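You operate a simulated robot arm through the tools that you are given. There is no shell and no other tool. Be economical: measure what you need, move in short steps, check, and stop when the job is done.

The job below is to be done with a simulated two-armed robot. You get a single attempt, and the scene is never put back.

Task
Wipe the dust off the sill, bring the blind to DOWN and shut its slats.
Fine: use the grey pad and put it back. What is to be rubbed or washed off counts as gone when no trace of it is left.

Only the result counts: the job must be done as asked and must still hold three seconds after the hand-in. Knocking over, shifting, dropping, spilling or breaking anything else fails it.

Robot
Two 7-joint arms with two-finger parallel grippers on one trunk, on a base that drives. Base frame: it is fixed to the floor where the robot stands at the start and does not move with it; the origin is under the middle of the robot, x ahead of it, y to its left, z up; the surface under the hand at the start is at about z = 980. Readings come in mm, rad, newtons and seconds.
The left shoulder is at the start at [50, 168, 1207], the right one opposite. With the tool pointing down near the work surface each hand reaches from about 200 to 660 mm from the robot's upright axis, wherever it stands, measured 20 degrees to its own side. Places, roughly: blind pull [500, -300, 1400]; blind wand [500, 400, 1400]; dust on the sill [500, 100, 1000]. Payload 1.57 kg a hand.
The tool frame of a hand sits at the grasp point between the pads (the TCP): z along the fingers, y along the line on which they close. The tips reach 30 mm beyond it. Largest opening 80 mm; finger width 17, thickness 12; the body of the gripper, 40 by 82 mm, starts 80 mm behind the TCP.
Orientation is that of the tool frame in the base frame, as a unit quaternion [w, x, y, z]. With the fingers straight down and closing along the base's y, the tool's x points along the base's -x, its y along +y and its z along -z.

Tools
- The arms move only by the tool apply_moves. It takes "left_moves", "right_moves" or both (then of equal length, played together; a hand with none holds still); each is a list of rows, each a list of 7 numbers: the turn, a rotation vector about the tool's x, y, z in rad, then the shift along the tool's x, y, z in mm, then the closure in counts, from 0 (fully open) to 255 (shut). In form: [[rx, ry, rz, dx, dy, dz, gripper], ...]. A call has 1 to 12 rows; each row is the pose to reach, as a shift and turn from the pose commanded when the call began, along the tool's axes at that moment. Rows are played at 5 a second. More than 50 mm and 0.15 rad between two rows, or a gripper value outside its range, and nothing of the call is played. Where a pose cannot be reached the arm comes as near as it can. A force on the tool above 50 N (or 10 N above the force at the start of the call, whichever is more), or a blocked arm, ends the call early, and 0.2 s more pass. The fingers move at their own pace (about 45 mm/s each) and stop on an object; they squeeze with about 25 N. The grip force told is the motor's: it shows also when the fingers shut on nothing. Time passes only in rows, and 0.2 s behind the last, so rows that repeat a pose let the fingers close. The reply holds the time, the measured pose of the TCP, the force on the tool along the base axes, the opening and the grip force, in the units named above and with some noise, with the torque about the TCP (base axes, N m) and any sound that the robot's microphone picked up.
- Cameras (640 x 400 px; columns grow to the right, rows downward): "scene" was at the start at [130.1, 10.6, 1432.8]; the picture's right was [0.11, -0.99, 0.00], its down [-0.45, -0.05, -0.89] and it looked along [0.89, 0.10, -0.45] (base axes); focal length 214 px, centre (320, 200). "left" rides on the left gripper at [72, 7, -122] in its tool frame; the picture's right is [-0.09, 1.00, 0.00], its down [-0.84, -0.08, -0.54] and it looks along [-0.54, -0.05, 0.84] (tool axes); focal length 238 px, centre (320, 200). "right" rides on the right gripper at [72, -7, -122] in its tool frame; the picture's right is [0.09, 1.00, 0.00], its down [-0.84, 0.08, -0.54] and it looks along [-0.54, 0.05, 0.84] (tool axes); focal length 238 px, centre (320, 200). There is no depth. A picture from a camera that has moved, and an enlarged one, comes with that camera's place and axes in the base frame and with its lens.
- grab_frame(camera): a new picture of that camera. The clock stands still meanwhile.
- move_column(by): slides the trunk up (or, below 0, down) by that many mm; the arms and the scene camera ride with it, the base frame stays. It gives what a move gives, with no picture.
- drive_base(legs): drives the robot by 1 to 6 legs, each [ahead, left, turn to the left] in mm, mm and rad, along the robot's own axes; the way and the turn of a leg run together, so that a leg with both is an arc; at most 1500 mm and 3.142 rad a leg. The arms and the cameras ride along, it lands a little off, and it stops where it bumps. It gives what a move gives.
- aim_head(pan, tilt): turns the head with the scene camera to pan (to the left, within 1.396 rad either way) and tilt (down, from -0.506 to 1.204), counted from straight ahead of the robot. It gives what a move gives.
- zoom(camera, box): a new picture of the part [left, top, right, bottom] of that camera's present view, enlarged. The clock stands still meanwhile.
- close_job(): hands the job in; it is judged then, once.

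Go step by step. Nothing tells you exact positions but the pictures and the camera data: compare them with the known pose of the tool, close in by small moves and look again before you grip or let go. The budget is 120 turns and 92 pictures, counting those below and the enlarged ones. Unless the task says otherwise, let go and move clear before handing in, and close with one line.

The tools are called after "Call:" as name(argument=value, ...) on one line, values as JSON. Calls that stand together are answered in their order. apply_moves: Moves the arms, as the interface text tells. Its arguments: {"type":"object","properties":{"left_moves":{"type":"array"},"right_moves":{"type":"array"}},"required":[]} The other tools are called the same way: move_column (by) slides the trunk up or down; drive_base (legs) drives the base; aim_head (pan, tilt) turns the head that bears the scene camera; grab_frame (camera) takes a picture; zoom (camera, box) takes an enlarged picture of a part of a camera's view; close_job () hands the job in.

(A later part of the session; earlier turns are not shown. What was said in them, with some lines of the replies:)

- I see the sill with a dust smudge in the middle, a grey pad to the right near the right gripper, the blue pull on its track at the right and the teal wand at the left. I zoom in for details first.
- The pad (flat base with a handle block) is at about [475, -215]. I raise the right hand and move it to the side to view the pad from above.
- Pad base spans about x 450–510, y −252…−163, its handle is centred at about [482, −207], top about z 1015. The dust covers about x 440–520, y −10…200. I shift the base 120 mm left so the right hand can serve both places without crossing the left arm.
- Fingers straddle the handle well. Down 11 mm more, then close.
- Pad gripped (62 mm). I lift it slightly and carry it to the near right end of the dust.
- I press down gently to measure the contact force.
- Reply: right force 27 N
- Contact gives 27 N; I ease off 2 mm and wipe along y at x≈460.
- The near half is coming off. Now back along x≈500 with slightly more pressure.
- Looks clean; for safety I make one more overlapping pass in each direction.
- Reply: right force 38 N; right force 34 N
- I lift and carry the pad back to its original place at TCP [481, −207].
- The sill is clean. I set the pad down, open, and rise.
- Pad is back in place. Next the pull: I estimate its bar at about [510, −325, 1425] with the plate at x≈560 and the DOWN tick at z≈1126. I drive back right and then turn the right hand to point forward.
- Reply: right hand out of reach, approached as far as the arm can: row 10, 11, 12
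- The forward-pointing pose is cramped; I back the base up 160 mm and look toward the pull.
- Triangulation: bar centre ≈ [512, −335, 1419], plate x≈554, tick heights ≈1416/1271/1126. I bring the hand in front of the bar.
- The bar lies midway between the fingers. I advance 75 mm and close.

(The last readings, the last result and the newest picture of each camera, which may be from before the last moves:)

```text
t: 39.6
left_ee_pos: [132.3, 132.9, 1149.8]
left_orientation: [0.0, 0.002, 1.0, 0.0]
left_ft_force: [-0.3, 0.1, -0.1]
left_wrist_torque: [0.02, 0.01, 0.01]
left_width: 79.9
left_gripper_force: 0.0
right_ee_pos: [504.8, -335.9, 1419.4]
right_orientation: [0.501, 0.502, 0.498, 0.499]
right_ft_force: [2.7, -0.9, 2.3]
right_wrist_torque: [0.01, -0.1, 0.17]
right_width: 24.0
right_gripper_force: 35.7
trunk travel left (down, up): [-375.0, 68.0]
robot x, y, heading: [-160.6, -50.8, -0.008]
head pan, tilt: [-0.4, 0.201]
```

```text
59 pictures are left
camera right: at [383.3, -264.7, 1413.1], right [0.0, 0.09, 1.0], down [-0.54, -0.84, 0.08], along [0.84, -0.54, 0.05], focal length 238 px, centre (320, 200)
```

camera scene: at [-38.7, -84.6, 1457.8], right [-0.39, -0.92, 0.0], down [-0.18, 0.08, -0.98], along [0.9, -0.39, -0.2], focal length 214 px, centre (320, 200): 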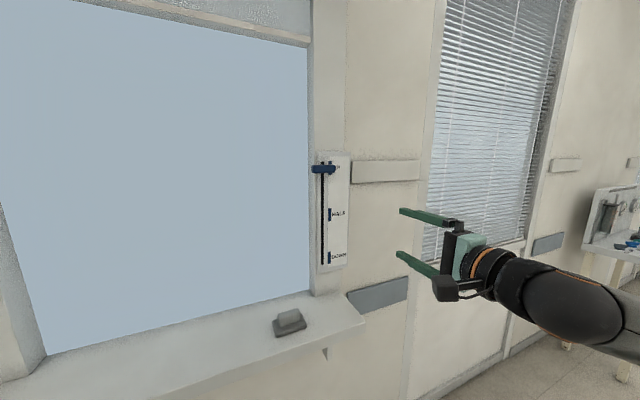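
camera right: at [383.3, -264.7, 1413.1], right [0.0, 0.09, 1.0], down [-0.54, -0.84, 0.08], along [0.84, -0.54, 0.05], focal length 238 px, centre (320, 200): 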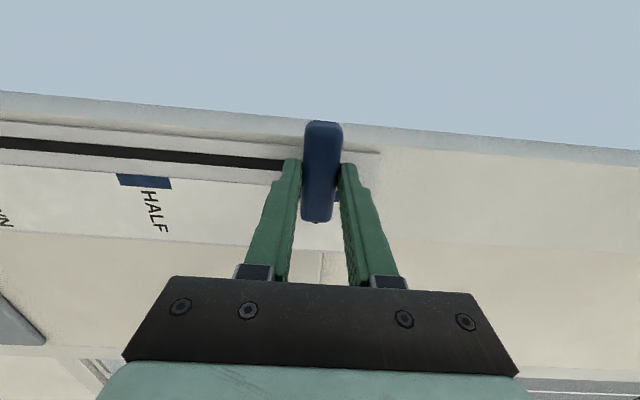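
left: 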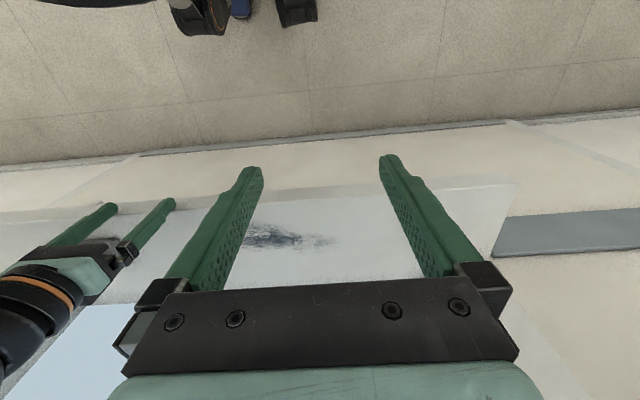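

Gripped the bar (24 mm). I pull it down in steps, first 100 mm.

Call:
apply_moves(right_moves=[[0, 0, 0, 0, -10, 0, 255], [0, 0, 0, 0, -25, 0, 255], [0, 0, 0, 0, -40, 0, 255], [0, 0, 0, 0, -60, 0, 255], [0, 0, 0, 0, -80, 0, 255], [0, 0, 0, 0, -100, 0, 255], [0, 0, 0, 0, -120, 0, 255], [0, 0, 0, 0, -140, 0, 255], [0, 0, 0, 0, -140, 0, 255]])

Call:
grab_frame(camera="scene")

```text
t: 41.6
left_ee_pos: [133.8, 132.5, 1149.5]
left_orientation: [-0.002, 0.003, 1.0, 0.0]
left_ft_force: [-0.3, -1.1, -0.3]
left_wrist_torque: [0.02, -0.01, 0.03]
left_width: 80.0
left_gripper_force: 0.0
right_ee_pos: [503.1, -338.3, 1273.8]
right_orientation: [0.498, 0.503, 0.501, 0.497]
right_ft_force: [4.8, 0.2, -6.0]
right_wrist_torque: [0.04, -0.02, -0.48]
right_width: 23.8
right_gripper_force: 36.1
trunk travel left (down, up): [-375.0, 68.0]
robot x, y, heading: [-163.1, -51.3, -0.003]
head pan, tilt: [-0.4, 0.201]
```

```text
58 pictures are left
camera scene: at [-37.1, -84.8, 1457.4], right [-0.39, -0.92, 0.0], down [-0.18, 0.08, -0.98], along [0.9, -0.39, -0.2], focal length 214 px, centre (320, 200)
```

scene: 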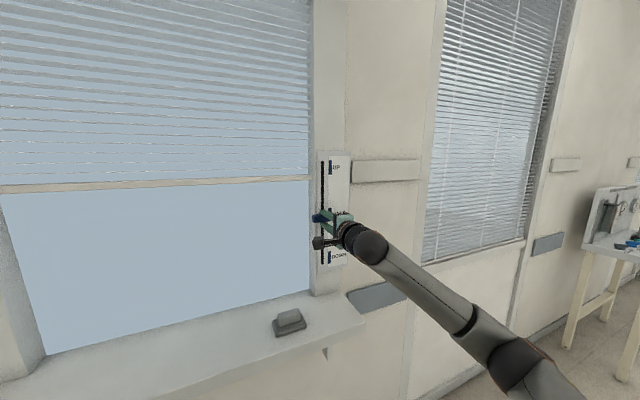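

The blind follows. I go on another ~150 mm to the DOWN mark.

Call:
apply_moves(right_moves=[[0, 0, 0, 0, -15, 0, 255], [0, 0, 0, 0, -35, 0, 255], [0, 0, 0, 0, -55, 0, 255], [0, 0, 0, 0, -75, 0, 255], [0, 0, 0, 0, -95, 0, 255], [0, 0, 0, 0, -115, 0, 255], [0, 0, 0, 0, -130, 0, 255], [0, 0, 0, 0, -140, 0, 255], [0, 0, 0, 0, -148, 0, 255], [0, 0, 0, 0, -148, 0, 255]])

Call:
grab_frame(camera="scene")

Call:
zoom(camera="right", box=[200, 80, 440, 240])

```text
t: 43.8
left_ee_pos: [132.4, 132.0, 1150.1]
left_orientation: [-0.001, 0.003, 1.0, 0.0]
left_ft_force: [0.2, 0.5, 0.0]
left_wrist_torque: [0.01, 0.01, 0.01]
left_width: 80.0
left_gripper_force: 0.0
right_ee_pos: [503.2, -337.7, 1242.4]
right_orientation: [0.49, 0.487, 0.511, 0.511]
right_ft_force: [0.9, -5.8, 3.3]
right_wrist_torque: [0.35, 0.18, 0.38]
right_width: 23.8
right_gripper_force: 35.8
right hand out of reach, approached as far as the arm can: row 1, 3, 4, 5, 6, 7, 8, 9, 10
trunk travel left (down, up): [-375.0, 68.0]
robot x, y, heading: [-162.5, -50.0, -0.005]
head pan, tilt: [-0.4, 0.201]
```

```text
57 pictures are left
camera scene: at [-38.8, -85.5, 1457.8], right [-0.39, -0.92, 0.0], down [-0.18, 0.08, -0.98], along [0.9, -0.39, -0.2], focal length 214 px, centre (320, 200)
```

scene: 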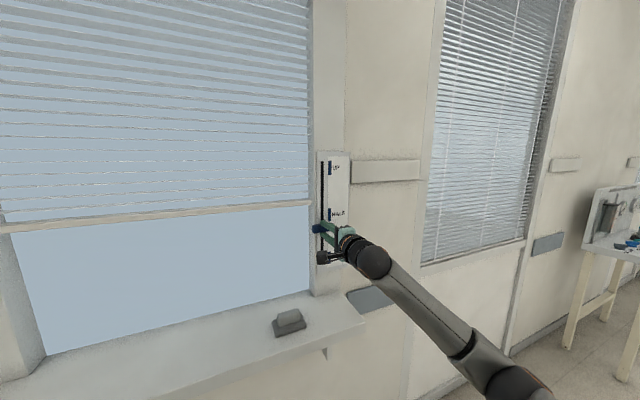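

```text
2.50 times, centred on (320, 160) of right
camera zoom: at [378.7, -271.7, 1234.7], right [-0.01, 0.09, 1.0], down [-0.5, -0.86, 0.08], along [0.86, -0.5, 0.05], focal length 596 px, centre (320, 300)
```

zoom: 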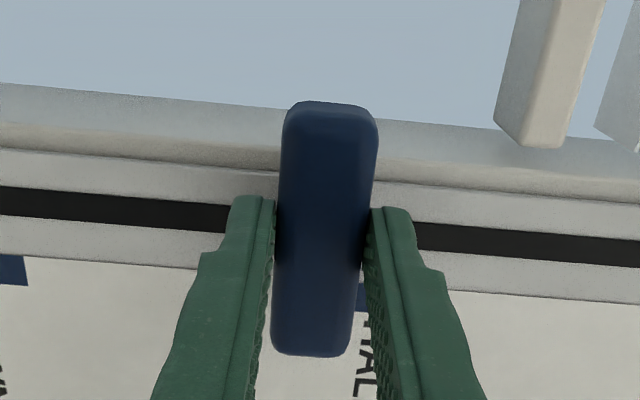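

The arm is at its joint limit, but the trunk can carry the gripped bar down. I lower the column 60 mm and check.

Call:
move_column(by=-60)

Call:
grab_frame(camera="right")

```text
t: 44.8
left_ee_pos: [133.4, 130.9, 1090.4]
left_orientation: [0.0, 0.002, 1.0, 0.001]
left_ft_force: [0.5, 0.0, 0.1]
left_wrist_torque: [0.01, -0.02, -0.03]
left_width: 79.9
left_gripper_force: 0.0
right_ee_pos: [502.8, -337.8, 1179.6]
right_orientation: [0.489, 0.487, 0.512, 0.51]
right_ft_force: [-3.3, -4.0, -4.8]
right_wrist_torque: [0.33, -0.4, -0.09]
right_width: 23.9
right_gripper_force: 36.4
trunk travel left (down, up): [-315.0, 128.0]
robot x, y, heading: [-159.8, -52.1, -0.006]
head pan, tilt: [-0.4, 0.201]
```

```text
55 pictures are left
camera right: at [378.6, -271.6, 1172.9], right [0.0, 0.1, 1.0], down [-0.5, -0.86, 0.08], along [0.86, -0.5, 0.05], focal length 238 px, centre (320, 200)
```

right: 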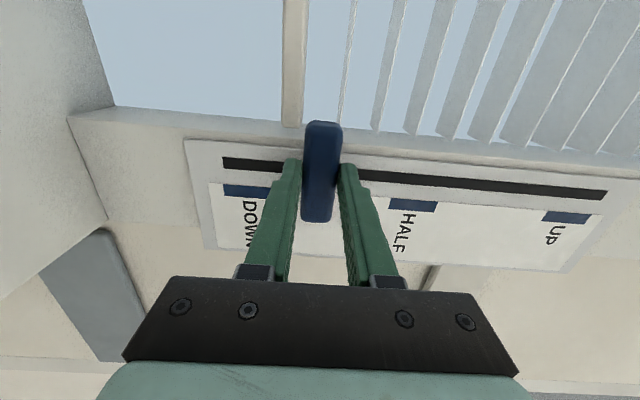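

Call:
move_column(by=-46)

Call:
grab_frame(camera="right")

Call:
grab_frame(camera="scene")

```text
t: 45.7
left_ee_pos: [132.1, 131.6, 1043.4]
left_orientation: [0.0, 0.003, 1.0, 0.001]
left_ft_force: [0.5, -0.3, 0.2]
left_wrist_torque: [-0.04, 0.04, 0.0]
left_width: 79.9
left_gripper_force: 0.1
right_ee_pos: [503.6, -337.8, 1134.0]
right_orientation: [0.489, 0.488, 0.512, 0.51]
right_ft_force: [-5.7, -5.3, -4.2]
right_wrist_torque: [0.26, -0.18, 0.22]
right_width: 23.7
right_gripper_force: 36.1
trunk travel left (down, up): [-269.0, 174.0]
robot x, y, heading: [-161.1, -48.2, -0.004]
head pan, tilt: [-0.4, 0.201]
```

```text
54 pictures are left
camera right: at [378.5, -271.6, 1127.1], right [0.0, 0.09, 1.0], down [-0.5, -0.86, 0.08], along [0.86, -0.5, 0.05], focal length 238 px, centre (320, 200)
```

right: 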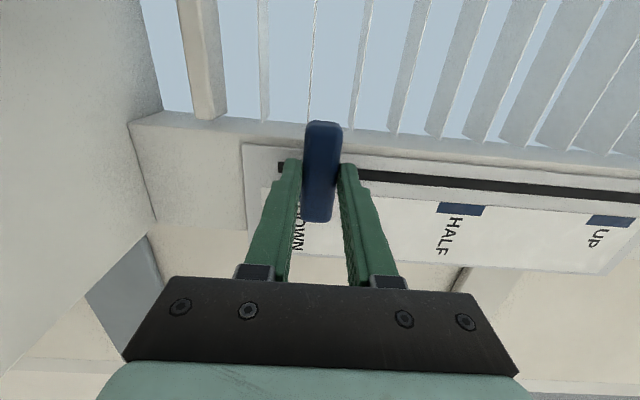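

```text
53 pictures are left
camera scene: at [-39.2, -85.7, 1351.6], right [-0.39, -0.92, 0.0], down [-0.18, 0.08, -0.98], along [0.9, -0.39, -0.2], focal length 214 px, centre (320, 200)
```

scene: 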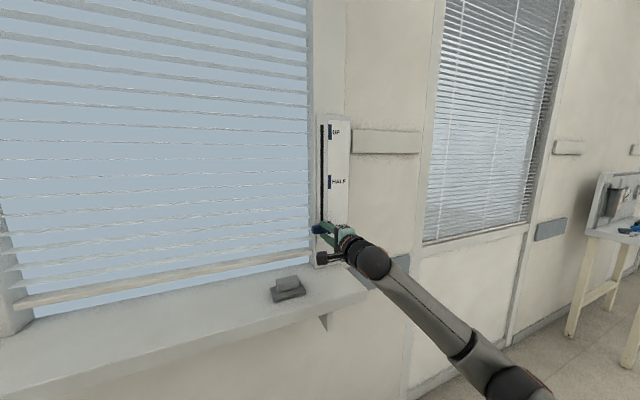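

Call:
zoom(camera="right", box=[240, 110, 400, 270])

Call:
zoom(camera="scene", box=[290, 110, 390, 280])

```text
2.50 times, centred on (320, 190) of right
camera zoom: at [378.5, -271.6, 1127.1], right [0.0, 0.09, 1.0], down [-0.5, -0.86, 0.08], along [0.86, -0.5, 0.05], focal length 596 px, centre (320, 225)
```

zoom: 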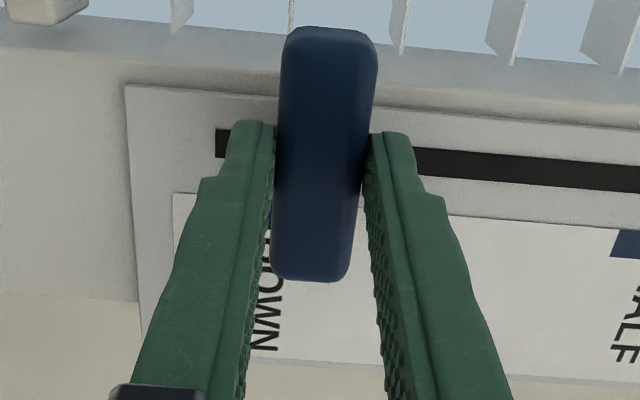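

```text
2.35 times, centred on (340, 195) of scene
camera zoom: at [-39.2, -85.7, 1351.6], right [-0.39, -0.92, 0.0], down [-0.18, 0.08, -0.98], along [0.9, -0.39, -0.2], focal length 505 px, centre (273, 212)
```

zoom: 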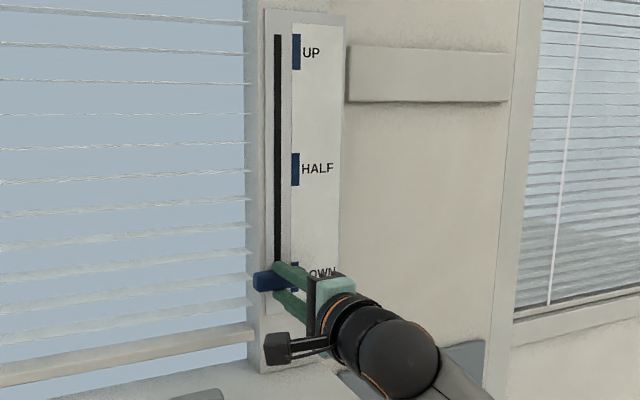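

Comparing with the UP view, the bar is still ~15–19 mm above the DOWN tick. I lower the column 15 mm more.

Call:
move_column(by=-15)

Call:
zoom(camera="right", box=[240, 110, 400, 270])

Call:
zoom(camera="scene", box=[290, 110, 390, 280])

```text
t: 46.3
left_ee_pos: [133.9, 131.5, 1029.0]
left_orientation: [0.0, 0.003, 1.0, 0.0]
left_ft_force: [-0.2, -0.1, 0.1]
left_wrist_torque: [0.03, -0.01, -0.03]
left_width: 80.0
left_gripper_force: 0.0
right_ee_pos: [503.2, -337.9, 1120.5]
right_orientation: [0.489, 0.488, 0.512, 0.511]
right_ft_force: [-3.1, -5.8, -0.9]
right_wrist_torque: [0.35, -0.11, 0.03]
right_width: 23.8
right_gripper_force: 35.8
trunk travel left (down, up): [-254.0, 189.0]
robot x, y, heading: [-161.5, -44.6, -0.007]
head pan, tilt: [-0.4, 0.201]
```

```text
2.50 times, centred on (320, 190) of right
camera zoom: at [378.5, -271.6, 1112.8], right [-0.01, 0.09, 1.0], down [-0.5, -0.86, 0.08], along [0.86, -0.5, 0.05], focal length 596 px, centre (320, 225)
```

zoom: 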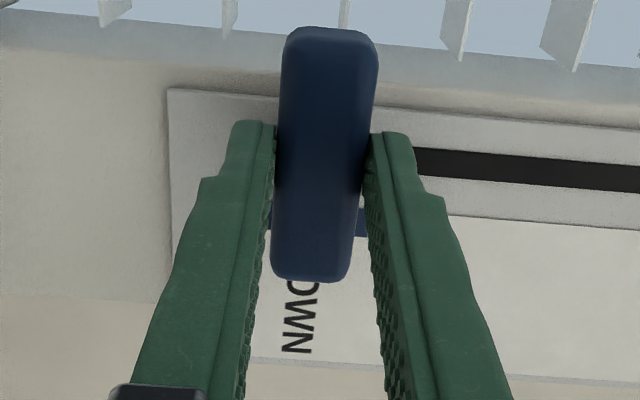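

```text
2.35 times, centred on (340, 195) of scene
camera zoom: at [-39.0, -85.6, 1336.6], right [-0.39, -0.92, 0.0], down [-0.18, 0.08, -0.98], along [0.9, -0.39, -0.2], focal length 505 px, centre (273, 212)
```

zoom: 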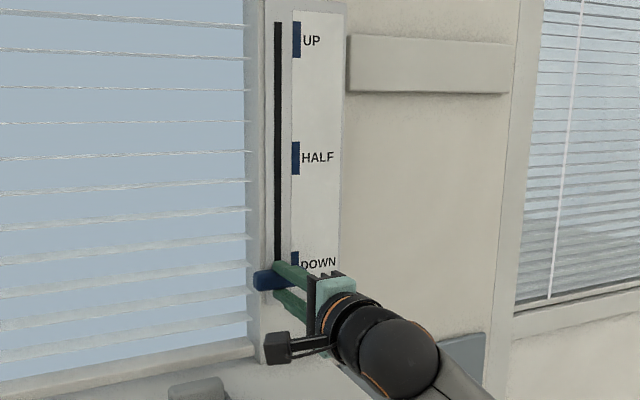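

The bar now sits on the DOWN tick just as it did on UP (exactly 300 mm lower). I open and back off by driving the base back.

Call:
apply_moves(right_moves=[[0, 0, 0, 0, 0, 0, 0], [0, 0, 0, 0, 0, 0, 0], [0, 0, 0, 0, 0, 0, 0], [0, 0, 0, 0, 0, 0, 0]])

Call:
drive_base(legs=[[-150, 0, 0]])

Call:
grab_frame(camera="right")

Call:
grab_frame(camera="scene")

```text
t: 47.3
left_ee_pos: [134.0, 132.8, 1028.6]
left_orientation: [-0.001, 0.003, 1.0, 0.0]
left_ft_force: [0.2, -0.3, 0.6]
left_wrist_torque: [-0.01, 0.0, -0.01]
left_width: 80.1
left_gripper_force: 0.1
right_ee_pos: [503.6, -336.2, 1120.2]
right_orientation: [0.49, 0.486, 0.511, 0.512]
right_ft_force: [-0.3, 0.7, 0.3]
right_wrist_torque: [-0.01, 0.02, 0.02]
right_width: 79.8
right_gripper_force: 0.1
trunk travel left (down, up): [-254.0, 189.0]
robot x, y, heading: [-163.6, -44.3, -0.004]
head pan, tilt: [-0.4, 0.201]
```

```text
t: 48.7
left_ee_pos: [-18.9, 132.5, 1029.5]
left_orientation: [0.0, 0.004, 1.0, 0.0]
left_ft_force: [-0.8, -0.1, 0.2]
left_wrist_torque: [0.0, -0.01, 0.03]
left_width: 80.3
left_gripper_force: 0.1
right_ee_pos: [348.8, -338.2, 1122.2]
right_orientation: [0.491, 0.487, 0.511, 0.51]
right_ft_force: [0.0, -0.6, 0.4]
right_wrist_torque: [0.0, 0.0, -0.01]
right_width: 79.9
right_gripper_force: 0.1
trunk travel left (down, up): [-254.0, 189.0]
robot x, y, heading: [-318.7, -45.2, -0.015]
head pan, tilt: [-0.4, 0.201]
```

```text
48 pictures are left
camera right: at [224.6, -271.5, 1114.2], right [-0.01, 0.1, 1.0], down [-0.51, -0.86, 0.08], along [0.86, -0.5, 0.05], focal length 238 px, centre (320, 200)
```

right: 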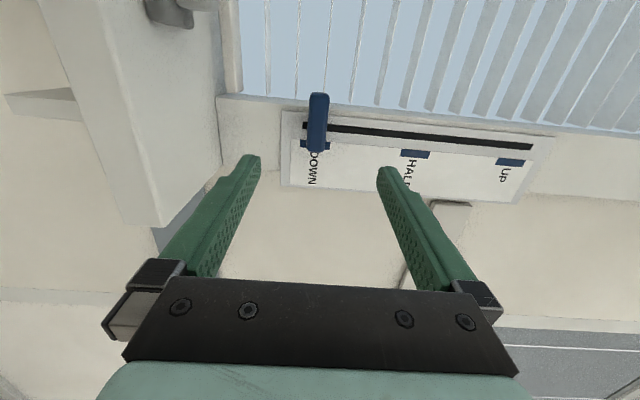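

```text
47 pictures are left
camera scene: at [-192.3, -83.9, 1336.9], right [-0.4, -0.92, 0.0], down [-0.18, 0.08, -0.98], along [0.9, -0.39, -0.2], focal length 214 px, centre (320, 200)
```

scene: 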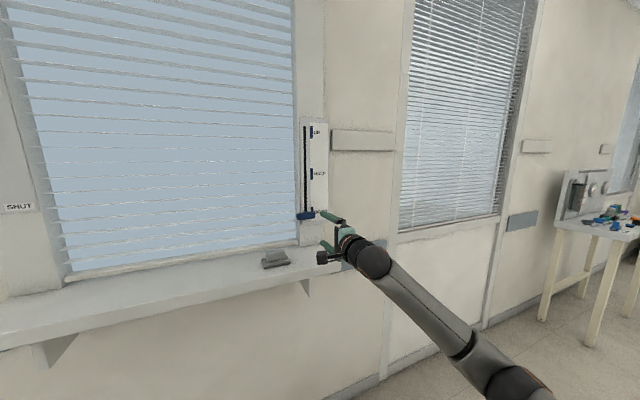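

Call:
zoom(camera="right", box=[270, 80, 390, 200])

```text
3.33 times, centred on (330, 140) of right
camera zoom: at [224.6, -271.5, 1114.2], right [-0.01, 0.1, 1.0], down [-0.51, -0.86, 0.08], along [0.86, -0.5, 0.05], focal length 794 px, centre (287, 400)
```

zoom: 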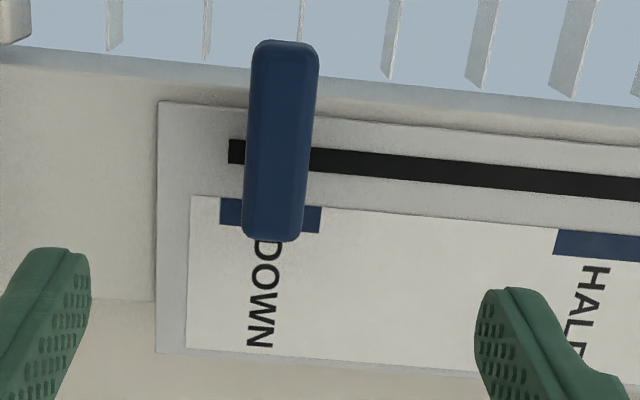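

The pull is centred on the DOWN tick. Next the wand: I raise the column back, drive left and look at it.

Call:
move_column(by=121)

Call:
drive_base(legs=[[0, 290, 0]])

Call:
aim_head(pan=0.15, tilt=0.15)

Call:
grab_frame(camera="scene")

```text
t: 50.2
left_ee_pos: [-17.9, 131.7, 1149.0]
left_orientation: [0.0, 0.004, 1.0, 0.001]
left_ft_force: [0.9, 0.9, -0.9]
left_wrist_torque: [0.0, -0.01, 0.01]
left_width: 80.0
left_gripper_force: 0.1
right_ee_pos: [350.2, -336.9, 1241.3]
right_orientation: [0.49, 0.488, 0.511, 0.51]
right_ft_force: [0.3, -0.5, -0.1]
right_wrist_torque: [0.01, -0.02, 0.0]
right_width: 80.0
right_gripper_force: 0.1
trunk travel left (down, up): [-375.0, 68.0]
robot x, y, heading: [-317.3, -46.4, -0.01]
head pan, tilt: [-0.4, 0.201]
```

```text
t: 53.4
left_ee_pos: [-13.3, 425.4, 1150.4]
left_orientation: [0.0, 0.007, 1.0, 0.0]
left_ft_force: [1.6, -0.2, -0.9]
left_wrist_torque: [0.01, -0.03, 0.04]
left_width: 80.2
left_gripper_force: 0.1
right_ee_pos: [350.5, -48.0, 1242.5]
right_orientation: [0.492, 0.49, 0.509, 0.509]
right_ft_force: [0.1, -0.5, -0.4]
right_wrist_torque: [0.01, 0.0, 0.0]
right_width: 80.1
right_gripper_force: 0.1
trunk travel left (down, up): [-375.0, 68.0]
robot x, y, heading: [-316.5, 250.2, -0.016]
head pan, tilt: [-0.4, 0.201]
```

```text
t: 54.3
left_ee_pos: [-14.3, 424.9, 1151.0]
left_orientation: [0.0, 0.007, 1.0, 0.0]
left_ft_force: [0.0, -0.1, 0.8]
left_wrist_torque: [0.01, 0.02, -0.01]
left_width: 80.0
left_gripper_force: 0.0
right_ee_pos: [351.5, -48.4, 1243.1]
right_orientation: [0.493, 0.489, 0.509, 0.509]
right_ft_force: [-1.0, 0.5, -0.9]
right_wrist_torque: [0.01, -0.01, 0.0]
right_width: 79.9
right_gripper_force: 0.0
trunk travel left (down, up): [-375.0, 68.0]
robot x, y, heading: [-312.7, 245.4, -0.013]
head pan, tilt: [0.15, 0.15]
```

```text
45 pictures are left
camera scene: at [-182.0, 259.0, 1462.5], right [0.13, -0.99, 0.0], down [-0.15, -0.02, -0.99], along [0.98, 0.13, -0.15], focal length 214 px, centre (320, 200)
```

scene: 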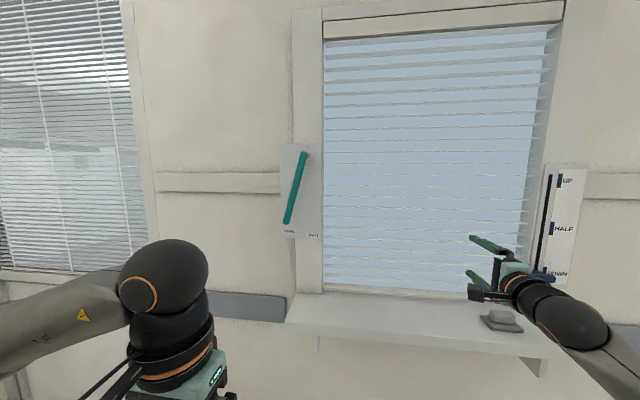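

Call:
zoom(camera="scene", box=[260, 130, 350, 250])

```text
3.33 times, centred on (305, 190) of scene
camera zoom: at [-182.0, 259.0, 1462.5], right [0.13, -0.99, 0.0], down [-0.15, -0.02, -0.99], along [0.98, 0.13, -0.15], focal length 715 px, centre (370, 233)
```

zoom: 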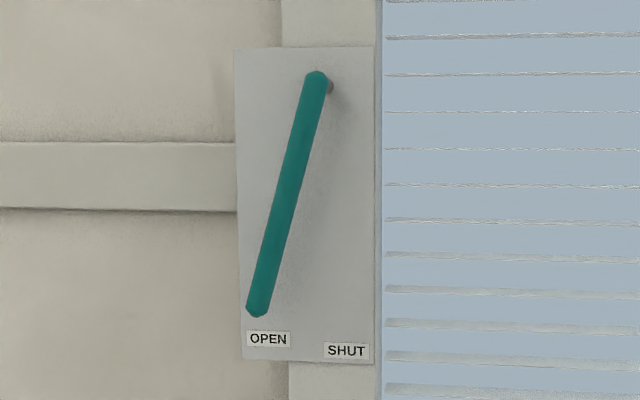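

The wand is a swinging lever: pivot ≈[510, 399, 1500], tip now over OPEN (≈15° to the left), and must swing right to SHUT. I pull the right hand back and turn the left hand to point forward.

Call:
apply_moves(left_moves=[[0, -0.13, 0, -12, 0, -13, 0], [0, -0.26, 0, -25, 0, -26, 0], [0, -0.39, 0, -38, 0, -40, 0], [0, -0.52, 0, -50, 0, -53, 0], [0, -0.65, 0, -63, 0, -66, 0], [0, -0.78, 0, -75, 0, -80, 0], [0, -0.91, 0, -88, 0, -93, 0], [0, -1.04, 0, -100, 0, -106, 0], [0, -1.17, 0, -113, 0, -120, 0], [0, -1.3, 0, -125, 0, -133, 0], [0, -1.43, 0, -138, 0, -146, 0], [0, -1.571, 0, -150, 0, -160, 0]], right_moves=[[0, 0, 0, 0, 0, -15, 0], [0, 0, 0, 0, 2, -30, 0], [0, 0, 0, 0, 5, -45, 0], [0, 0, 0, 0, 10, -60, 0], [0, 0, 0, 0, 15, -75, 0], [0, 0, 0, 0, 20, -90, 0], [0, 0, 0, 0, 25, -105, 0], [0, 0, 0, 0, 30, -120, 0], [0, 0, 0, 0, 35, -135, 0], [0, 0, 0, 0, 40, -150, 0], [0, 0, 0, 0, 45, -165, 0], [0, 0, 0, 0, 50, -180, 0]])

Call:
grab_frame(camera="left")

```text
t: 56.9
left_ee_pos: [136.5, 420.7, 1311.3]
left_orientation: [0.708, 0.005, 0.706, -0.004]
left_ft_force: [0.3, 0.8, 0.5]
left_wrist_torque: [0.03, 0.02, 0.0]
left_width: 79.8
left_gripper_force: 0.0
right_ee_pos: [168.6, -54.1, 1292.6]
right_orientation: [0.493, 0.489, 0.51, 0.509]
right_ft_force: [0.5, 0.2, 0.1]
right_wrist_torque: [0.03, 0.02, 0.0]
right_width: 79.7
right_gripper_force: 0.1
trunk travel left (down, up): [-375.0, 68.0]
robot x, y, heading: [-315.9, 244.8, -0.013]
head pan, tilt: [0.15, 0.15]
```

```text
43 pictures are left
camera left: at [13.8, 430.2, 1237.5], right [0.01, 1.0, 0.09], down [-0.54, -0.07, 0.84], along [0.84, -0.06, 0.54], focal length 238 px, centre (320, 200)
```

left: 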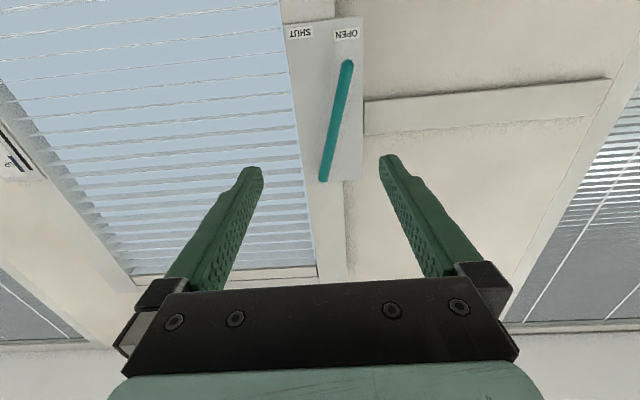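

Wand line: pivot ≈[520, 404, 1500], tip ≈[528, 468, 1270]. I drive forward 140 mm and check reach.

Call:
drive_base(legs=[[140, 0, 0.013]])

Call:
apply_moves(left_moves=[[0, 0, 0.1, 0, 10, 30, 0], [0, 0, 0.2, 0, 20, 60, 0], [0, 0, 0.27, 0, 30, 90, 0], [0, 0, 0.27, 0, 30, 120, 0], [0, 0, 0.27, 0, 30, 140, 0], [0, 0, 0.27, 0, 30, 140, 0]])

Call:
grab_frame(camera="left")

Call:
grab_frame(camera="scene")

```text
t: 58.2
left_ee_pos: [269.6, 425.1, 1310.7]
left_orientation: [0.707, 0.003, 0.707, -0.003]
left_ft_force: [0.3, -0.1, -0.7]
left_wrist_torque: [0.0, -0.05, -0.01]
left_width: 80.3
left_gripper_force: 0.1
right_ee_pos: [308.8, -50.9, 1292.5]
right_orientation: [0.489, 0.487, 0.512, 0.512]
right_ft_force: [1.0, -0.2, 0.3]
right_wrist_torque: [0.01, -0.01, -0.03]
right_width: 79.9
right_gripper_force: 0.0
trunk travel left (down, up): [-375.0, 68.0]
robot x, y, heading: [-180.3, 246.7, -0.007]
head pan, tilt: [0.15, 0.15]
```

```text
t: 59.6
left_ee_pos: [409.8, 457.5, 1312.3]
left_orientation: [0.701, 0.096, 0.7, 0.095]
left_ft_force: [-0.2, 0.0, 0.5]
left_wrist_torque: [0.0, 0.0, 0.0]
left_width: 80.3
left_gripper_force: 0.0
right_ee_pos: [308.3, -49.7, 1292.5]
right_orientation: [0.49, 0.486, 0.512, 0.511]
right_ft_force: [0.3, 0.2, -0.2]
right_wrist_torque: [-0.02, 0.01, -0.05]
right_width: 80.0
right_gripper_force: 0.1
trunk travel left (down, up): [-375.0, 68.0]
robot x, y, heading: [-178.1, 242.7, -0.0]
head pan, tilt: [0.15, 0.15]
```

```text
42 pictures are left
camera left: at [287.4, 483.4, 1244.2], right [0.0, 0.93, 0.35], down [-0.54, -0.3, 0.79], along [0.84, -0.2, 0.51], focal length 238 px, centre (320, 200)
```

left: 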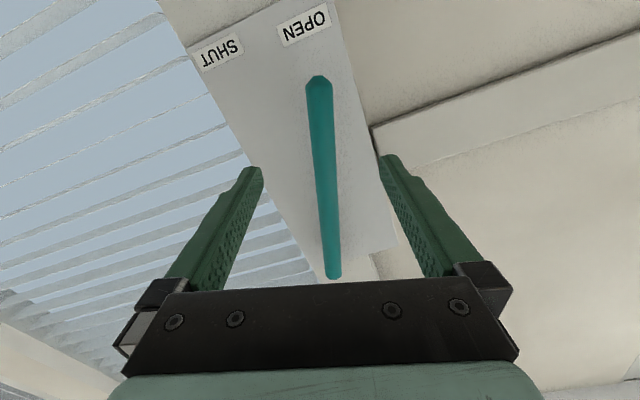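

```text
41 pictures are left
camera scene: at [-46.6, 259.2, 1462.5], right [0.15, -0.99, 0.0], down [-0.15, -0.02, -0.99], along [0.98, 0.14, -0.15], focal length 214 px, centre (320, 200)
```

scene: 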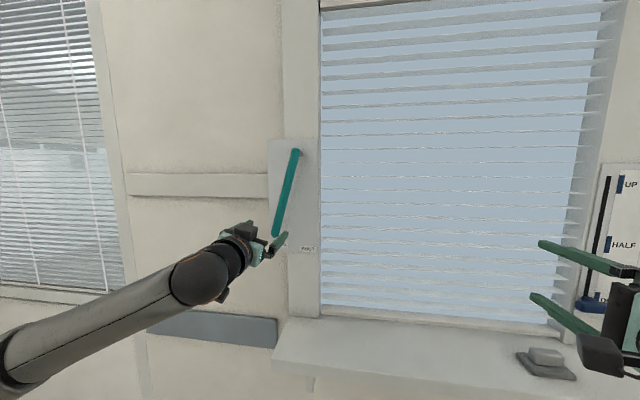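

Wand is between the fingers, passing [522, 456, 1325]. I advance to x≈508.

Call:
apply_moves(left_moves=[[0, 0, 0, -6, 1, 30, 0], [0, 0, 0, -13, 2, 60, 0], [0, 0, 0, -13, 2, 85, 0], [0, 0, 0, -13, 2, 98, 0], [0, 0, 0, -13, 2, 98, 0]])

Call:
grab_frame(camera="left")

Call:
zoom(camera="scene", box=[220, 130, 350, 270])

```text
t: 60.9
left_ee_pos: [509.6, 452.8, 1323.8]
left_orientation: [0.701, 0.097, 0.7, 0.095]
left_ft_force: [0.7, -0.5, 0.2]
left_wrist_torque: [0.0, 0.02, 0.0]
left_width: 79.7
left_gripper_force: 0.1
right_ee_pos: [308.3, -50.8, 1291.7]
right_orientation: [0.489, 0.486, 0.512, 0.512]
right_ft_force: [-1.1, 0.0, -0.3]
right_wrist_torque: [0.0, -0.02, 0.02]
right_width: 80.2
right_gripper_force: 0.0
trunk travel left (down, up): [-375.0, 68.0]
robot x, y, heading: [-174.4, 246.6, -0.002]
head pan, tilt: [0.15, 0.15]
```

```text
40 pictures are left
camera left: at [386.4, 479.5, 1254.9], right [0.0, 0.94, 0.35], down [-0.54, -0.3, 0.79], along [0.84, -0.2, 0.51], focal length 238 px, centre (320, 200)
```

left: 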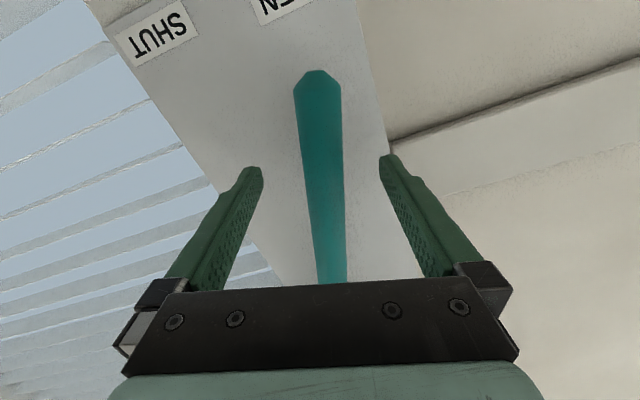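

```text
2.86 times, centred on (285, 200) of scene
camera zoom: at [-46.5, 259.2, 1462.5], right [0.15, -0.99, 0.0], down [-0.15, -0.02, -0.99], along [0.98, 0.14, -0.15], focal length 613 px, centre (420, 200)
```

zoom: 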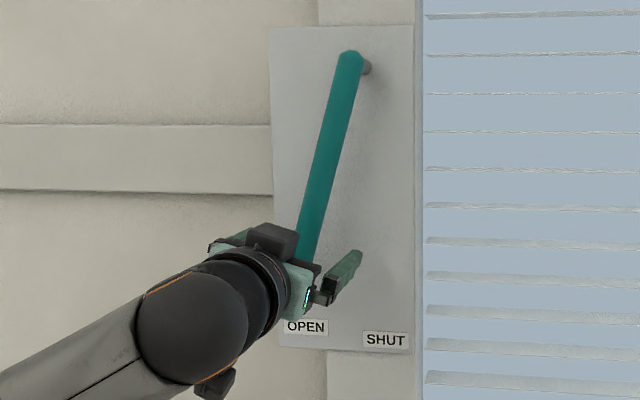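

Call:
apply_moves(left_moves=[[0, 0, 0, 0, 0, 0, 120], [0, 0, 0, 0, 0, 0, 255], [0, 0, 0, 0, 0, 0, 255], [0, 0, 0, 0, 0, 0, 255], [0, 0, 0, 0, 0, 0, 255], [0, 0, 0, 0, 0, 0, 255]])

Call:
grab_frame(camera="left")

```text
t: 62.2
left_ee_pos: [508.4, 454.4, 1323.6]
left_orientation: [0.701, 0.097, 0.7, 0.094]
left_ft_force: [-0.5, 0.1, 0.4]
left_wrist_torque: [-0.09, -0.02, 0.03]
left_width: 23.2
left_gripper_force: 35.4
right_ee_pos: [308.4, -49.9, 1292.8]
right_orientation: [0.49, 0.486, 0.512, 0.512]
right_ft_force: [0.2, -0.5, 0.2]
right_wrist_torque: [-0.01, 0.04, 0.0]
right_width: 80.0
right_gripper_force: 0.1
trunk travel left (down, up): [-375.0, 68.0]
robot x, y, heading: [-178.2, 245.8, -0.008]
head pan, tilt: [0.15, 0.15]
```

```text
38 pictures are left
camera left: at [386.1, 479.8, 1254.9], right [0.0, 0.94, 0.35], down [-0.54, -0.3, 0.79], along [0.84, -0.2, 0.51], focal length 238 px, centre (320, 200)
```

left: 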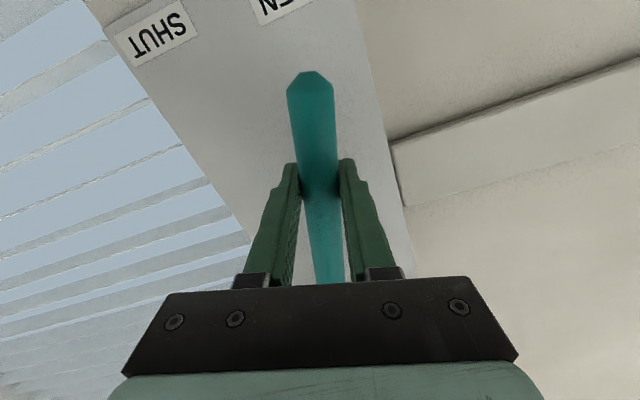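

Wand gripped. I swing it right along its arc around the pivot, to vertical first.

Call:
apply_moves(left_moves=[[0, 0, -0.035, -0.1, -6.4, 0, 255], [0, 0, -0.07, -0.45, -12.8, 0, 255], [0, 0, -0.105, -1, -19.2, 0, 255], [0, 0, -0.14, -1.8, -25.6, 0, 255], [0, 0, -0.175, -2.8, -32, 0, 255], [0, 0, -0.21, -4, -38.3, 0, 255], [0, 0, -0.245, -5.5, -44.5, 0, 255], [0, 0, -0.277, -7, -50.2, 0, 255], [0, 0, -0.277, -7, -50.2, 0, 255]])

Call:
grab_frame(camera="left")

Call:
grab_frame(camera="scene")

```text
t: 64.2
left_ee_pos: [508.8, 403.1, 1317.4]
left_orientation: [0.707, -0.002, 0.707, -0.004]
left_ft_force: [5.6, 1.2, 2.3]
left_wrist_torque: [-0.25, -0.17, 0.09]
left_width: 23.4
left_gripper_force: 35.3
right_ee_pos: [308.7, -50.2, 1291.4]
right_orientation: [0.49, 0.487, 0.513, 0.51]
right_ft_force: [-0.2, 0.2, -0.4]
right_wrist_torque: [0.0, 0.0, -0.02]
right_width: 80.0
right_gripper_force: 0.1
trunk travel left (down, up): [-375.0, 68.0]
robot x, y, heading: [-178.3, 241.4, -0.003]
head pan, tilt: [0.15, 0.15]
```

```text
37 pictures are left
camera left: at [385.9, 409.8, 1244.3], right [0.0, 1.0, 0.08], down [-0.54, -0.07, 0.84], along [0.84, -0.05, 0.54], focal length 238 px, centre (320, 200)
```

left: 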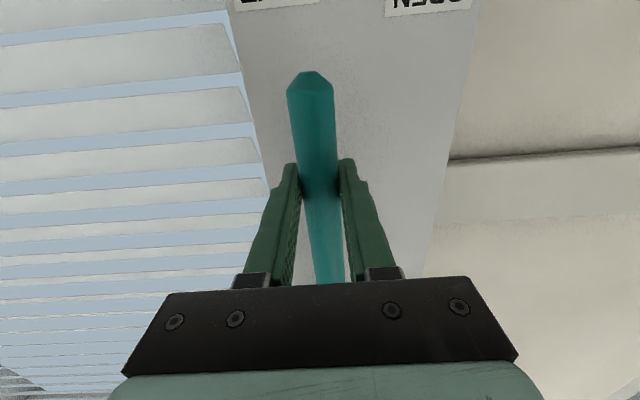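

```text
36 pictures are left
camera scene: at [-46.0, 259.4, 1462.4], right [0.15, -0.99, 0.0], down [-0.15, -0.02, -0.99], along [0.98, 0.14, -0.15], focal length 214 px, centre (320, 200)
```

scene: 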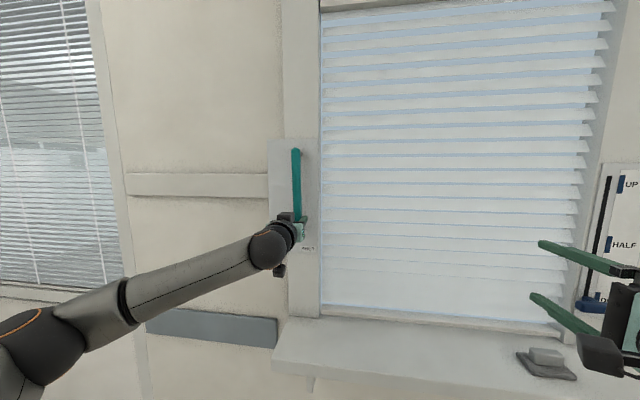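

The slats are closing with the swing. I continue another ~0.14 rad.

Call:
apply_moves(left_moves=[[0, 0, -0.035, -0.1, -6.4, 0, 255], [0, 0, -0.07, -0.45, -12.8, 0, 255], [0, 0, -0.105, -1, -19.2, 0, 255], [0, 0, -0.14, -1.8, -25.6, 0, 255], [0, 0, -0.14, -1.8, -25.6, 0, 255]])

Call:
grab_frame(camera="scene")

Call:
grab_frame(camera="left")

```text
t: 65.5
left_ee_pos: [507.5, 387.8, 1318.8]
left_orientation: [0.705, -0.058, 0.705, -0.049]
left_ft_force: [-1.9, 24.3, -2.4]
left_wrist_torque: [0.7, -0.28, 0.18]
left_width: 23.9
left_gripper_force: 36.1
right_ee_pos: [307.0, -45.4, 1294.5]
right_orientation: [0.49, 0.485, 0.513, 0.511]
right_ft_force: [-0.6, -0.6, 0.4]
right_wrist_torque: [-0.01, 0.01, -0.01]
right_width: 79.8
right_gripper_force: 0.0
trunk travel left (down, up): [-375.0, 68.0]
robot x, y, heading: [-177.5, 245.6, -0.01]
head pan, tilt: [0.15, 0.15]
```

```text
35 pictures are left
camera scene: at [-46.5, 264.2, 1462.3], right [0.15, -0.99, 0.0], down [-0.15, -0.03, -0.99], along [0.98, 0.14, -0.15], focal length 214 px, centre (320, 200)
```

scene: 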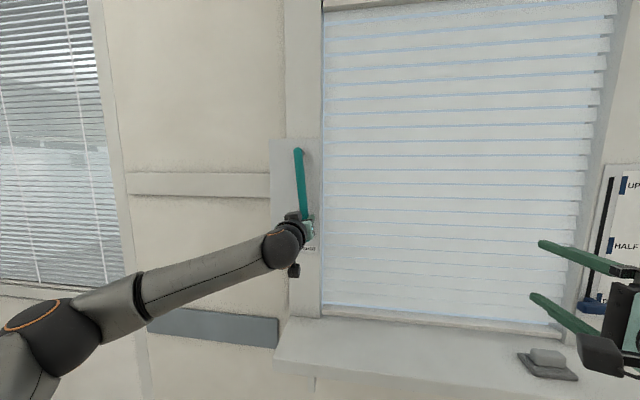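

```text
34 pictures are left
camera left: at [385.9, 382.4, 1245.7], right [-0.01, 1.0, -0.06], down [-0.54, 0.04, 0.84], along [0.84, 0.04, 0.54], focal length 238 px, centre (320, 200)
```

left: 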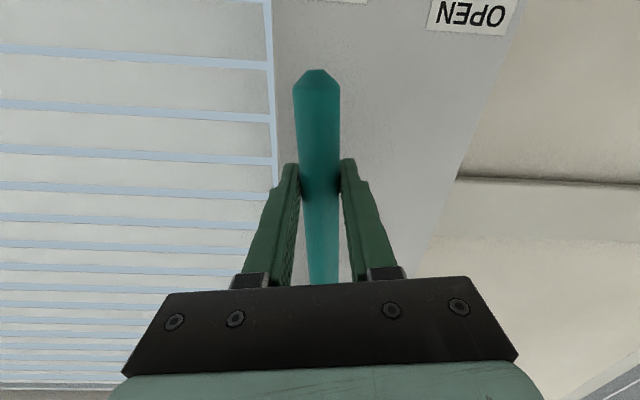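

A firm stop is felt at about −5°, matching the SHUT label. I look closely at slats and the wand.

Call:
zoom(camera="scene", box=[240, 130, 400, 280])

```text
2.67 times, centred on (320, 205) of scene
camera zoom: at [-46.5, 264.2, 1462.3], right [0.15, -0.99, 0.0], down [-0.15, -0.03, -0.99], along [0.98, 0.14, -0.15], focal length 572 px, centre (320, 187)
```

zoom: 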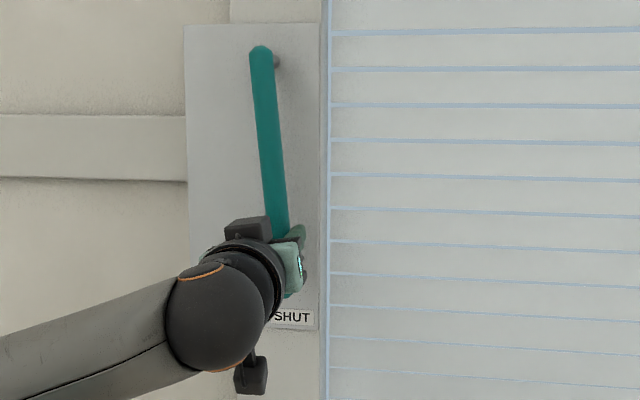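

Call:
apply_moves(left_moves=[[0, 0, 0, 0, -4, 0, 255], [0, 0, 0, 0, -7, 0, 255], [0, 0, 0, 0, -7, 0, 255]])

```text
t: 66.2
left_ee_pos: [509.3, 387.8, 1318.7]
left_orientation: [0.704, -0.064, 0.706, -0.046]
left_ft_force: [-13.0, 33.3, -9.4]
left_wrist_torque: [0.56, 0.17, 0.18]
left_width: 24.1
left_gripper_force: 35.9
right_ee_pos: [307.1, -46.2, 1294.9]
right_orientation: [0.491, 0.485, 0.513, 0.511]
right_ft_force: [-0.8, -0.2, 1.0]
right_wrist_torque: [-0.01, 0.01, -0.01]
right_width: 79.9
right_gripper_force: 0.0
trunk travel left (down, up): [-375.0, 68.0]
robot x, y, heading: [-174.0, 243.2, -0.005]
head pan, tilt: [0.15, 0.15]
```

No further movement: it is the end stop. I relax the side force, open, and back off.

Call:
apply_moves(left_moves=[[0, 0, 0, 0, 6, 0, 255], [0, 0, 0, 0, 11, 0, 255], [0, 0, 0, 0, 11, 0, 255]])

Call:
apply_moves(left_moves=[[0, 0, 0, 0, 0, 0, 0], [0, 0, 0, 0, 0, 0, 0], [0, 0, 0, 0, 0, 0, 0], [0, 0, 0, 0, 0, -25, 0], [0, 0, 0, 0, 0, -60, 0], [0, 0, 0, 0, 0, -95, 0], [0, 0, 0, 0, 0, -95, 0]])

Call:
drive_base(legs=[[-150, 0, 0]])

Call:
aim_head(pan=0.0, tilt=0.25)

Call:
grab_frame(camera="scene")

```text
t: 67.0
left_ee_pos: [509.2, 388.3, 1317.4]
left_orientation: [0.705, -0.056, 0.705, -0.051]
left_ft_force: [-5.8, 21.3, -4.6]
left_wrist_torque: [0.59, 0.64, 0.14]
left_width: 24.1
left_gripper_force: 36.0
right_ee_pos: [307.3, -47.1, 1293.3]
right_orientation: [0.491, 0.485, 0.513, 0.51]
right_ft_force: [-0.5, 0.0, -0.2]
right_wrist_torque: [-0.03, 0.01, 0.03]
right_width: 79.9
right_gripper_force: 0.1
trunk travel left (down, up): [-375.0, 68.0]
robot x, y, heading: [-178.8, 245.4, -0.003]
head pan, tilt: [0.15, 0.15]
```

```text
t: 68.7
left_ee_pos: [413.2, 380.5, 1316.4]
left_orientation: [0.705, -0.051, 0.705, -0.053]
left_ft_force: [0.7, 0.0, 1.2]
left_wrist_torque: [0.02, 0.03, 0.0]
left_width: 79.9
left_gripper_force: 0.1
right_ee_pos: [308.2, -49.7, 1292.0]
right_orientation: [0.49, 0.486, 0.511, 0.512]
right_ft_force: [0.1, 0.2, -0.7]
right_wrist_torque: [0.02, 0.03, 0.01]
right_width: 80.0
right_gripper_force: 0.0
trunk travel left (down, up): [-375.0, 68.0]
robot x, y, heading: [-178.3, 244.2, -0.008]
head pan, tilt: [0.15, 0.15]
```

```text
t: 70.0
left_ee_pos: [263.9, 381.7, 1318.0]
left_orientation: [0.705, -0.05, 0.705, -0.053]
left_ft_force: [-0.4, -0.5, 0.4]
left_wrist_torque: [-0.02, 0.0, -0.01]
left_width: 80.1
left_gripper_force: 0.0
right_ee_pos: [159.5, -48.8, 1292.4]
right_orientation: [0.49, 0.487, 0.511, 0.512]
right_ft_force: [-0.1, 0.5, -0.8]
right_wrist_torque: [0.0, 0.0, 0.01]
right_width: 80.0
right_gripper_force: 0.1
trunk travel left (down, up): [-375.0, 68.0]
robot x, y, heading: [-322.1, 245.4, -0.005]
head pan, tilt: [0.15, 0.15]
```

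```text
t: 70.7
left_ee_pos: [264.0, 381.7, 1317.9]
left_orientation: [0.705, -0.051, 0.705, -0.053]
left_ft_force: [0.7, -0.4, 0.0]
left_wrist_torque: [0.04, 0.01, 0.0]
left_width: 80.1
left_gripper_force: 0.1
right_ee_pos: [160.4, -50.3, 1291.7]
right_orientation: [0.49, 0.486, 0.512, 0.511]
right_ft_force: [0.5, -0.4, -0.3]
right_wrist_torque: [0.02, -0.01, 0.02]
right_width: 80.0
right_gripper_force: 0.1
trunk travel left (down, up): [-375.0, 68.0]
robot x, y, heading: [-321.9, 249.5, -0.002]
head pan, tilt: [0.0, 0.25]
```

```text
32 pictures are left
camera scene: at [-192.2, 246.0, 1453.2], right [0.0, -1.0, 0.0], down [-0.25, 0.0, -0.97], along [0.97, 0.0, -0.25], focal length 214 px, centre (320, 200)
```

scene: 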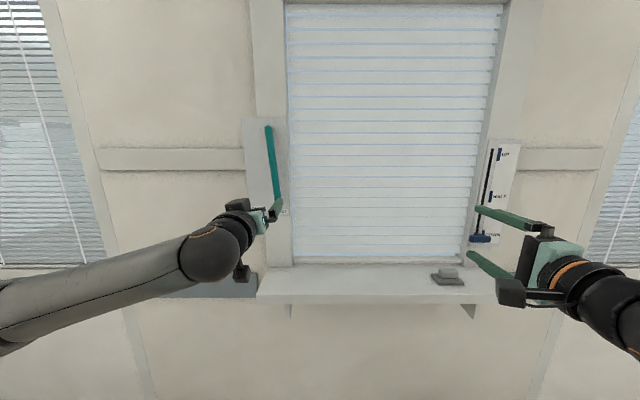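

Call:
zoom(camera="scene", box=[230, 110, 330, 230])

Call:
zoom(camera="scene", box=[250, 220, 510, 320])

Call:
zoom(camera="left", box=[220, 0, 480, 200])

```text
3.33 times, centred on (280, 170) of scene
camera zoom: at [-192.2, 246.0, 1453.2], right [0.0, -1.0, 0.0], down [-0.25, 0.0, -0.97], along [0.97, 0.0, -0.25], focal length 715 px, centre (453, 300)
```

zoom: 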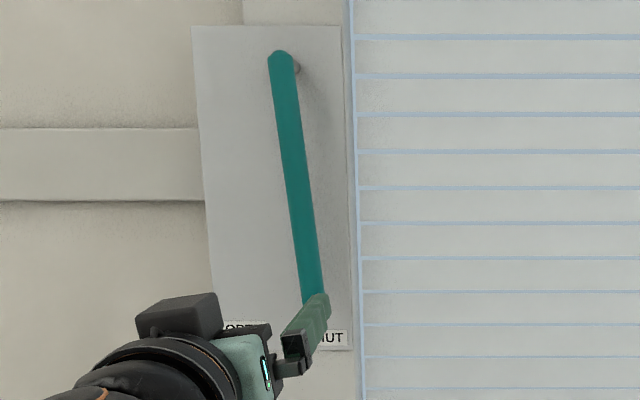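

```text
2.46 times, centred on (380, 270) of scene
camera zoom: at [-192.2, 246.0, 1453.2], right [0.0, -1.0, 0.0], down [-0.25, 0.0, -0.97], along [0.97, 0.0, -0.25], focal length 528 px, centre (172, 28)
```

zoom: 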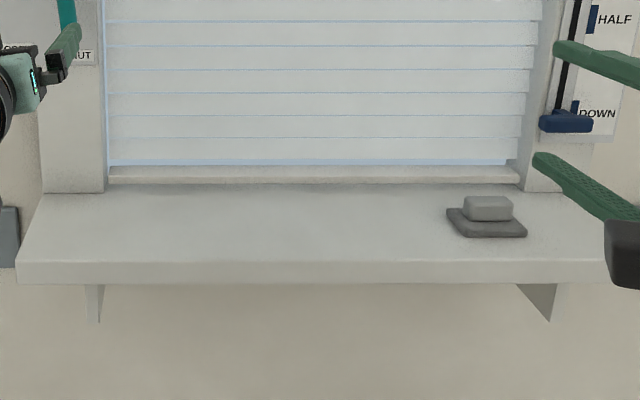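

```text
2.00 times, centred on (350, 100) of left
camera zoom: at [142.5, 378.2, 1244.4], right [0.0, 1.0, -0.05], down [-0.54, 0.05, 0.84], along [0.84, 0.03, 0.54], focal length 477 px, centre (260, 400)
```

zoom: 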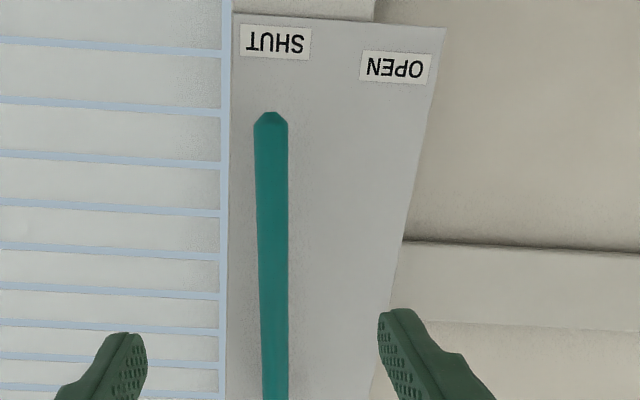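

The sill is clean, the pad is back, the pull is on DOWN, the wand stays at SHUT, and both hands are clear. I hand the job in.

Call:
close_job()

```text
The job is handed in.
```

The sill is wiped with no dust visible, the grey pad is back in its place, the blind is at DOWN, and the wand is against its stop at SHUT with the slats closed.
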